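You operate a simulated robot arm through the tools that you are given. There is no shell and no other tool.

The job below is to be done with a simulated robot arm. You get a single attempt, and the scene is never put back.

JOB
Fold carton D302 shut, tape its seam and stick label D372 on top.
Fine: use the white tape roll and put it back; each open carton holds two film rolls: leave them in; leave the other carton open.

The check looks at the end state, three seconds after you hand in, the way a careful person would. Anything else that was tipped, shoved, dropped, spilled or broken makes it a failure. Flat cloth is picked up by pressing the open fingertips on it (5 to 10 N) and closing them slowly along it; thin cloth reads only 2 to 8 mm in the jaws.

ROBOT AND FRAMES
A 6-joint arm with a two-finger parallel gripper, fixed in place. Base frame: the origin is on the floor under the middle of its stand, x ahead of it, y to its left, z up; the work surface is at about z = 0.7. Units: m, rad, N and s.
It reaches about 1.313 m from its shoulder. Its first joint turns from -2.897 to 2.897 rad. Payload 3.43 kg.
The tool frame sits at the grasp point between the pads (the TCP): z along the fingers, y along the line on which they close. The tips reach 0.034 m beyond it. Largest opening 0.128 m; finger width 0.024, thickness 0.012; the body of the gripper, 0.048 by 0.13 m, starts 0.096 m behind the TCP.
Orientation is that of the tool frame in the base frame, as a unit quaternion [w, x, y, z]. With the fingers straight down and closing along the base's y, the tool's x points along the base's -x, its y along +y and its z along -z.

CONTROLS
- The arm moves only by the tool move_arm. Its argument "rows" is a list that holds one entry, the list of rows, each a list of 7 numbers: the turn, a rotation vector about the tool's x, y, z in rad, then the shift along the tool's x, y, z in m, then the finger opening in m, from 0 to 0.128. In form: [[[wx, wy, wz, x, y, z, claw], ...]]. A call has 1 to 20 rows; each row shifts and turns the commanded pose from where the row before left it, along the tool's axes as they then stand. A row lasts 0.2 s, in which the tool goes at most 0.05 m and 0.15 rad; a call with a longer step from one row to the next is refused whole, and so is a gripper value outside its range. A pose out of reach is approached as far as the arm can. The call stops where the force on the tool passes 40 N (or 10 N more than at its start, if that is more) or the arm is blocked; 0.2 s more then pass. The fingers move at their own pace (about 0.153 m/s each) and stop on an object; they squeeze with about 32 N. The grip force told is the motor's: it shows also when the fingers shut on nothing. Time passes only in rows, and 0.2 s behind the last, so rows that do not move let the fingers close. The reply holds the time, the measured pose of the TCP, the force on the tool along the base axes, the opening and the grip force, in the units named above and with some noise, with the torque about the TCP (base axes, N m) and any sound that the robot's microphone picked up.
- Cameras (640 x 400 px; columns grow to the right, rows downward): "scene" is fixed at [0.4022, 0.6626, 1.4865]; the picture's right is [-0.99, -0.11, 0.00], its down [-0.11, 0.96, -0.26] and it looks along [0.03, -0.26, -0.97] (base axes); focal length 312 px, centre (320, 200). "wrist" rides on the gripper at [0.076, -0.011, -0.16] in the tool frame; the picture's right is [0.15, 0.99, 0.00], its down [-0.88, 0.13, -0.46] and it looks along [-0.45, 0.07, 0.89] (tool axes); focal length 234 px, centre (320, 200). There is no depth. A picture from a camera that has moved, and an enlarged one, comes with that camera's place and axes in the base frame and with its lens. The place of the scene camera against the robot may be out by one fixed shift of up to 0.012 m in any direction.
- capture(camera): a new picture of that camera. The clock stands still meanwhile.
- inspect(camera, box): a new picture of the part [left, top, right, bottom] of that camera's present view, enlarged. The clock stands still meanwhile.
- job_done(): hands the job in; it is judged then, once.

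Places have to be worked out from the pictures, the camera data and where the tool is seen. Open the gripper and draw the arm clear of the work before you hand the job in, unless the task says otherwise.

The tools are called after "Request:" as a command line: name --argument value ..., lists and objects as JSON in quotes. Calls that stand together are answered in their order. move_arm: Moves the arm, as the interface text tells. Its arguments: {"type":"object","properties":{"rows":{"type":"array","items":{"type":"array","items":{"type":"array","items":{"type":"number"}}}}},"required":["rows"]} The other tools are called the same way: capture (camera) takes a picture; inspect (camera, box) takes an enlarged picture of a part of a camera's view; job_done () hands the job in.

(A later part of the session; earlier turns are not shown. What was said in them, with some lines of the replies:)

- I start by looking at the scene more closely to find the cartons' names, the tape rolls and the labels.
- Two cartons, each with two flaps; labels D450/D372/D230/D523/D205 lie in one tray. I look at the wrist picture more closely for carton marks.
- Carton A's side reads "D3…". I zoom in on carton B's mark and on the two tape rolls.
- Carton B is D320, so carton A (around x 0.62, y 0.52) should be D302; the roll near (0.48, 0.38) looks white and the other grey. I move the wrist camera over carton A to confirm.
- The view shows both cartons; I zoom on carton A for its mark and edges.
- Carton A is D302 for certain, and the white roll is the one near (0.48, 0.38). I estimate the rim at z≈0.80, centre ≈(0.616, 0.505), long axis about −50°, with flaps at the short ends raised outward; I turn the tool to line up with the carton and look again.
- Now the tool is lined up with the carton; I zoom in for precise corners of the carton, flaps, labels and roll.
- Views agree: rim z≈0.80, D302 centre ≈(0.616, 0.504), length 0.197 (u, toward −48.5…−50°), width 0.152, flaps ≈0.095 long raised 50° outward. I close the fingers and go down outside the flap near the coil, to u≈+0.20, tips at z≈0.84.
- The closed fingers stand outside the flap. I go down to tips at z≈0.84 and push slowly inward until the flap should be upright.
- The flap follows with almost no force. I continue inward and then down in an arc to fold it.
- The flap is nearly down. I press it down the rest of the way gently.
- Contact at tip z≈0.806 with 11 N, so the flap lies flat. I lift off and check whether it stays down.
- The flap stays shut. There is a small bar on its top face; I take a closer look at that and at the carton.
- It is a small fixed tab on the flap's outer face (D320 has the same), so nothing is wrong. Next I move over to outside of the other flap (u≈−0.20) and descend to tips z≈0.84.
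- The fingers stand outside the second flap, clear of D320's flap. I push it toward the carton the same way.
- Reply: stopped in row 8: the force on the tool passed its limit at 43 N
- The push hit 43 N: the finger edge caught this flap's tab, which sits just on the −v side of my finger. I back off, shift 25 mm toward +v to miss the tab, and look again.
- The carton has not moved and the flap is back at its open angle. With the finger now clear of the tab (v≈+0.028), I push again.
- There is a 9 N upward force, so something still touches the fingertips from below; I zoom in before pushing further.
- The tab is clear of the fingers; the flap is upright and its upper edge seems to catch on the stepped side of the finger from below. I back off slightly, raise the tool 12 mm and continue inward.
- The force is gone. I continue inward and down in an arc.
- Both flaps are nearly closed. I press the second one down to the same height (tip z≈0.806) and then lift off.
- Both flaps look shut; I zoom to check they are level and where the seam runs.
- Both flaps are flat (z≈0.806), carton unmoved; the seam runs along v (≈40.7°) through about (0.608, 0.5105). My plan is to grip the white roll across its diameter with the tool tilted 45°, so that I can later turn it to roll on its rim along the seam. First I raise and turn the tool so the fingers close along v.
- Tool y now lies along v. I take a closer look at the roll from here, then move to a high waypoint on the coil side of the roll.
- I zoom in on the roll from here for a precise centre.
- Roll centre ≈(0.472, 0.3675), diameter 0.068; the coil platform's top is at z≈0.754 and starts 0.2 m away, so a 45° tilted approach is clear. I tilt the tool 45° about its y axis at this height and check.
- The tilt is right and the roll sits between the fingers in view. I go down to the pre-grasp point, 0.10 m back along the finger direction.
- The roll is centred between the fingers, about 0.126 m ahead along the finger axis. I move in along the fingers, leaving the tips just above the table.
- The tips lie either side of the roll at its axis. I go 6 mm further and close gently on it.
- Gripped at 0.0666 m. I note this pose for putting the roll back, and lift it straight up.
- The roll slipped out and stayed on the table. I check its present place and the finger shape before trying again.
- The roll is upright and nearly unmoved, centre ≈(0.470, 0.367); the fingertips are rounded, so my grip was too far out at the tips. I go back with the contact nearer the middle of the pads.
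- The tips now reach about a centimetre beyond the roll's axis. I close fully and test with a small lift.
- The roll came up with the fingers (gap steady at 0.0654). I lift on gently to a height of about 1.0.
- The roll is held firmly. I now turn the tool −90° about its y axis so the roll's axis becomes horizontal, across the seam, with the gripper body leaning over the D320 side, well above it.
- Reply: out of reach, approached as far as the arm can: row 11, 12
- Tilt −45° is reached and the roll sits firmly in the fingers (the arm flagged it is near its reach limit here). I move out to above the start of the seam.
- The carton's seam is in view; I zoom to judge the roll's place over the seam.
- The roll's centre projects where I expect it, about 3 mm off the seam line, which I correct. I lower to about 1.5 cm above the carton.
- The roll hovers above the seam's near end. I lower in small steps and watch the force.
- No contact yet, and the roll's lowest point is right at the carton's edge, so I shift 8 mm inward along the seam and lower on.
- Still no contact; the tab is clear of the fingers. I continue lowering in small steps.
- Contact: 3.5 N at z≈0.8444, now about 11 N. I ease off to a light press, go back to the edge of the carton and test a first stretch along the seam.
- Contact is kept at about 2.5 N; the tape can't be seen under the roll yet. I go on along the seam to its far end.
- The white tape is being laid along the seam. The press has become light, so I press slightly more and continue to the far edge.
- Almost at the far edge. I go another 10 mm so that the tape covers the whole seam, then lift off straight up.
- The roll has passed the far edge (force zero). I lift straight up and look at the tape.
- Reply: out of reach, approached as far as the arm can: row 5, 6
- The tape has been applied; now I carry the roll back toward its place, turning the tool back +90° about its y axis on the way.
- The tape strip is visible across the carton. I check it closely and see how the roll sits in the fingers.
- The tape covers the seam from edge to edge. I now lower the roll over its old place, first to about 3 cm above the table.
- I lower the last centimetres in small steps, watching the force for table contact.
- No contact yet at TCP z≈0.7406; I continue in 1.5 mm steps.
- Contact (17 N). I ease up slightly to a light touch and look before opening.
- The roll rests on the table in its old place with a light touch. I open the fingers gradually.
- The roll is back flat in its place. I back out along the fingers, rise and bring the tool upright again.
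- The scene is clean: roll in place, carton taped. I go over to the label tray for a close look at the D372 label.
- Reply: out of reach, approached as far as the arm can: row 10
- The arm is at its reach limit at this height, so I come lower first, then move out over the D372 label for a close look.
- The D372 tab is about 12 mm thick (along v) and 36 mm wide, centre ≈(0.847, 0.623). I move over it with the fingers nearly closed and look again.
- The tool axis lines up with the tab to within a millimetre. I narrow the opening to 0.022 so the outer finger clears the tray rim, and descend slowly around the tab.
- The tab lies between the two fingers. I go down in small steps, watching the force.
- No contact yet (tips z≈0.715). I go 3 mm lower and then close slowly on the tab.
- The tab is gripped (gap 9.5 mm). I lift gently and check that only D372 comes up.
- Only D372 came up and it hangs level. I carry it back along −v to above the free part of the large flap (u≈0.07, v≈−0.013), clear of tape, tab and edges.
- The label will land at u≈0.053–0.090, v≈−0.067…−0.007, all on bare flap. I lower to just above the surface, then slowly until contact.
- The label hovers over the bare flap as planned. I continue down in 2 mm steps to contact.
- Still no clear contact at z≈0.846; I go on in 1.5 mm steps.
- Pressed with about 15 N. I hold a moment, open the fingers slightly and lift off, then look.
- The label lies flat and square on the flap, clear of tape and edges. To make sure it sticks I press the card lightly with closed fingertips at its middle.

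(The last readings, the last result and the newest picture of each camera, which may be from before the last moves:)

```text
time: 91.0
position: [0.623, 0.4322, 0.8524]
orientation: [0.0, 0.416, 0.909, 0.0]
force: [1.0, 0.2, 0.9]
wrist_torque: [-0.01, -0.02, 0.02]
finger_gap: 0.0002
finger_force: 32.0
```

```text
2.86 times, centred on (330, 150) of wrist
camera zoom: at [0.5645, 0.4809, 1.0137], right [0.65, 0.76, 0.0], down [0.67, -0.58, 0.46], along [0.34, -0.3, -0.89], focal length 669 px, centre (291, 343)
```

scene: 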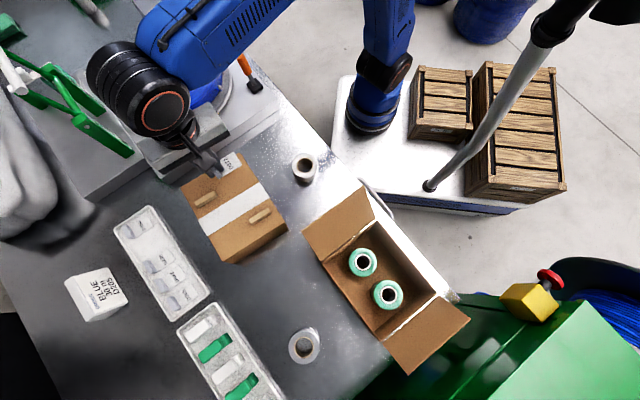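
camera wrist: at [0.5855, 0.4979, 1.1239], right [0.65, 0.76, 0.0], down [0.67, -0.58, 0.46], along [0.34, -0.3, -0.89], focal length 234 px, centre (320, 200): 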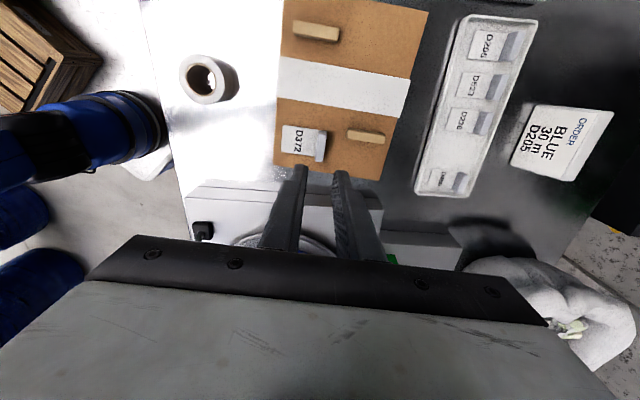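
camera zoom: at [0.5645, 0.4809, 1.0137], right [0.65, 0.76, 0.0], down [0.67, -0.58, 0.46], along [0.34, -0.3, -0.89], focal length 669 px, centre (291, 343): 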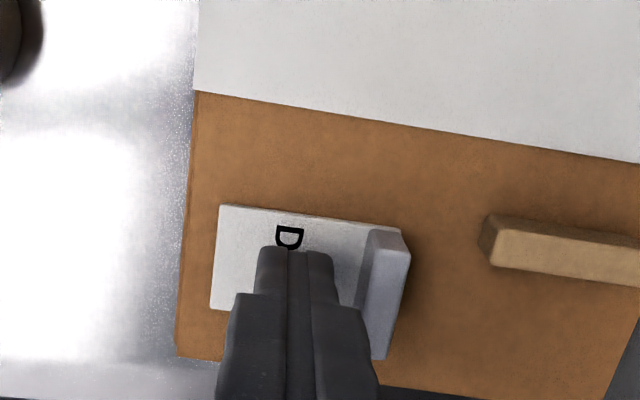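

The closed fingertips are right over the card's middle, clear of its tab. I press down gently.

Request:
move_arm --rows '[[[0, 0, 0, 0, 0, 0.004, 0.0], [0, 0, 0, 0, 0, 0.003, 0.0], [0, 0, 0, 0, 0, 0, 0.0]]]'

Request:
move_arm --rows '[[[0, 0, 0, 0, 0, 0.002, 0.0], [0, 0, 0, 0, 0, 0, 0.0]]]'

Request:
move_arm --rows '[[[0, 0, 0, 0, 0, 0.001, 0.0], [0, 0, 0, 0, 0, 0, 0.0]]]'

```text
time: 91.8
position: [0.6237, 0.431, 0.8472]
orientation: [0.0, 0.416, 0.909, -0.001]
force: [-0.2, 0.0, 0.8]
wrist_torque: [-0.02, 0.01, -0.02]
finger_gap: 0.0004
finger_force: 32.0
```

```text
time: 92.5
position: [0.6231, 0.4304, 0.8435]
orientation: [0.0, 0.417, 0.909, -0.001]
force: [0.5, -0.7, 0.0]
wrist_torque: [0.0, -0.01, -0.02]
finger_gap: 0.0
finger_force: 32.1
```

```text
time: 93.0
position: [0.6231, 0.4315, 0.844]
orientation: [0.0, 0.417, 0.909, -0.001]
force: [0.6, -0.5, 0.0]
wrist_torque: [-0.01, 0.0, 0.02]
finger_gap: 0.0
finger_force: 31.6
```

No contact yet at tip z≈0.81; two more small steps down.

Request:
move_arm --rows '[[[0, 0, 0, 0, 0, 0.0015, 0.0], [0, 0, 0, 0, 0, 0, 0.0]]]'

Request:
move_arm --rows '[[[0, 0, 0, 0, 0, 0.001, 0.0], [0, 0, 0, 0, 0, 0, 0.0]]]'

```text
time: 93.7
position: [0.623, 0.4315, 0.8427]
orientation: [-0.001, 0.416, 0.909, -0.001]
force: [-1.2, 1.6, 8.1]
wrist_torque: [-0.01, 0.05, -0.04]
finger_gap: 0.0
finger_force: 32.0
```

```text
time: 94.2
position: [0.6225, 0.4319, 0.8424]
orientation: [0.0, 0.416, 0.909, 0.0]
force: [-0.7, 1.1, 21.3]
wrist_torque: [0.02, 0.0, 0.01]
finger_gap: 0.0
finger_force: 32.3
```

Pressed firmly (21 N). I lift straight up and check the result.

Request:
move_arm --rows '[[[0, 0, 0, 0, 0, -0.004, 0.0], [0, 0, 0, 0, 0, -0.02, 0.0], [0, 0, 0, 0, 0, -0.04, 0.0], [0, 0, 0, 0, 0, -0.045, 0.0], [0, 0, 0, 0, 0, -0.045, 0.0], [0, 0, 0, 0, 0, -0.045, 0.06], [0, 0, 0, 0, 0, 0, 0.06]]]'

Request:
capture --camera "wrist"

Request:
inspect --camera "scene" --box '[160, 120, 320, 270]'

```text
time: 95.8
position: [0.6229, 0.4319, 1.0402]
orientation: [-0.001, 0.417, 0.909, -0.001]
force: [0.6, 0.0, -0.6]
wrist_torque: [-0.01, 0.02, -0.01]
finger_gap: 0.0601
finger_force: 0.1
```

```text
taken
camera wrist: at [0.5644, 0.4812, 1.2004], right [0.65, 0.76, 0.0], down [0.67, -0.58, 0.46], along [0.34, -0.3, -0.89], focal length 234 px, centre (320, 200)
```

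wrist: 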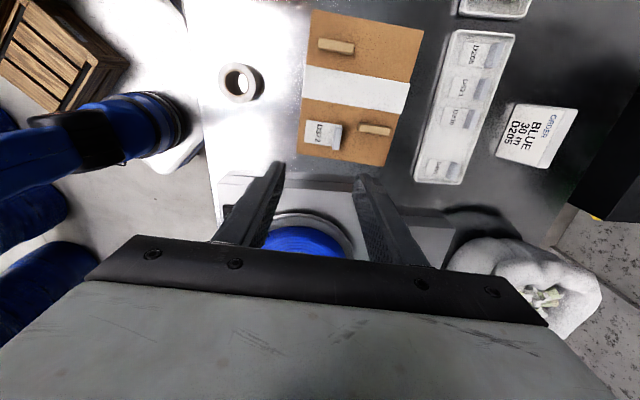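

```text
2.67 times, centred on (240, 195) of scene
camera zoom: at [0.4022, 0.6626, 1.4865], right [-0.99, -0.11, 0.0], down [-0.11, 0.96, -0.26], along [0.03, -0.26, -0.97], focal length 832 px, centre (533, 213)
```

zoom: 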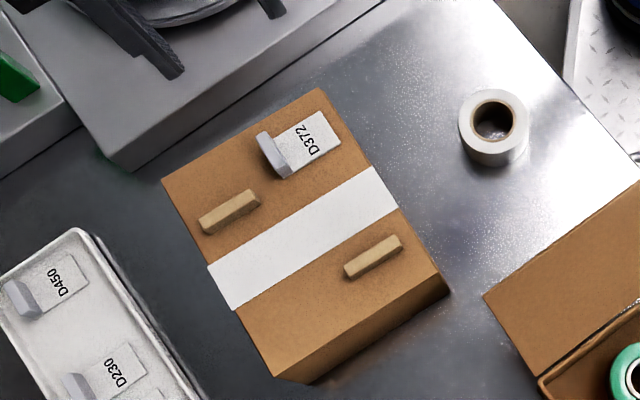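

All is as it should be. I draw the arm up and back toward the robot, clear of the work, and take a last look.

Request:
move_arm --rows '[[[0, 0, 0, 0, -0.02, -0.02, 0.08], [0, 0, 0, 0, -0.04, -0.02, 0.08], [0, 0, 0, 0, -0.04, -0.01, 0.08], [0, 0, 0, 0, -0.04, 0, 0.08], [0, 0, 0, 0, -0.04, 0, 0.08], [0, 0, 0, 0, -0.04, 0, 0.08], [0, 0, 0, 0, -0.03, 0, 0.08], [0, 0, 0, 0, 0, 0, 0.08]]]'

Request:
capture --camera "scene"

Request:
inspect --camera "scene" --box '[160, 130, 480, 390]'

Request:
inspect --camera "scene" --box '[50, 180, 300, 400]'

```text
time: 97.7
position: [0.4337, 0.269, 1.0901]
orientation: [0.0, 0.417, 0.909, -0.001]
force: [-0.1, 0.3, 0.7]
wrist_torque: [0.02, -0.01, -0.01]
finger_gap: 0.08
finger_force: 0.0
```

```text
taken
```

scene: 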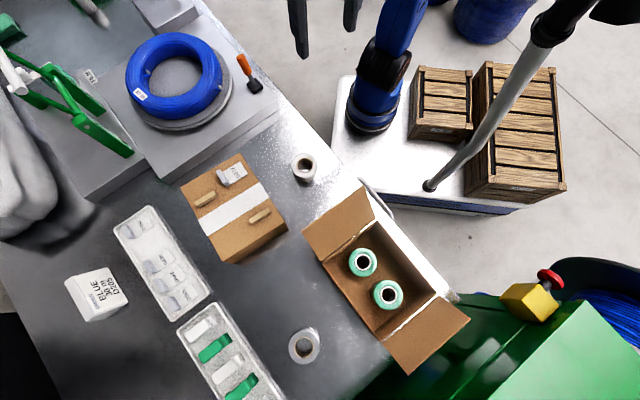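

```text
1.54 times, centred on (320, 260) of scene
camera zoom: at [0.4022, 0.6626, 1.4865], right [-0.99, -0.11, 0.0], down [-0.11, 0.96, -0.26], along [0.03, -0.26, -0.97], focal length 480 px, centre (320, 108)
```

zoom: 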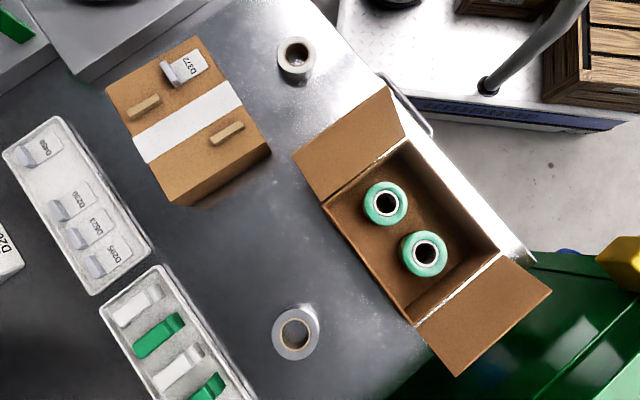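

```text
1.82 times, centred on (175, 290) of scene
camera zoom: at [0.4022, 0.6626, 1.4865], right [-0.99, -0.11, 0.0], down [-0.11, 0.96, -0.26], along [0.03, -0.26, -0.97], focal length 568 px, centre (584, 36)
```

zoom: 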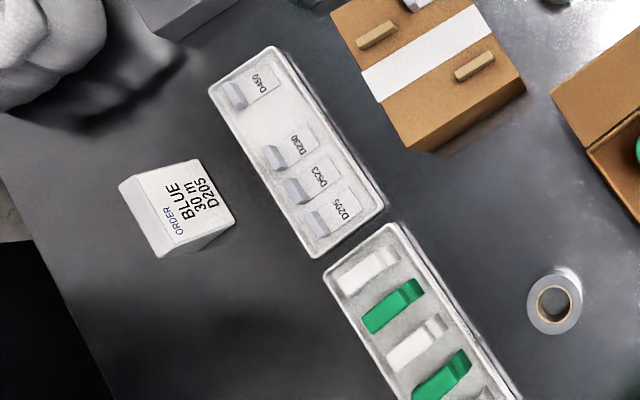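

D302 is shut and taped along its whole seam, with D372 flat on top. The white roll is back in its place, D320 is still open, nothing else has moved, and the arm is clear with its fingers open. I hand the job in.

Request:
job_done

```text
The job is handed in.
```

I folded carton D302 shut, taped its seam from edge to edge with the white roll and stuck label D372 flat on top. I've handed the job in; no verdict has come back yet.

- **Label:** it sits on the bare part of the larger flap, clear of the tape, the small tabs on the flaps and the carton's edges. I pressed it down twice.
- **White roll:** it is back lying flat where it started, within a few millimetres. It slipped out of the fingers once on the first try, but it stayed upright on the table and was barely moved.
- **Second flap:** while I was folding it, the push briefly hit the 40 N force stop. I checked straight after, and the carton had not shifted.
- **Left as they were:** D320 is still open with its two film rolls in it. The other labels, the straps tray, the grey roll and the rest of the bench look unchanged in the last picture. I didn't touch D302's own film rolls, which are now shut inside.

The arm is drawn back clear of the work with its fingers open.
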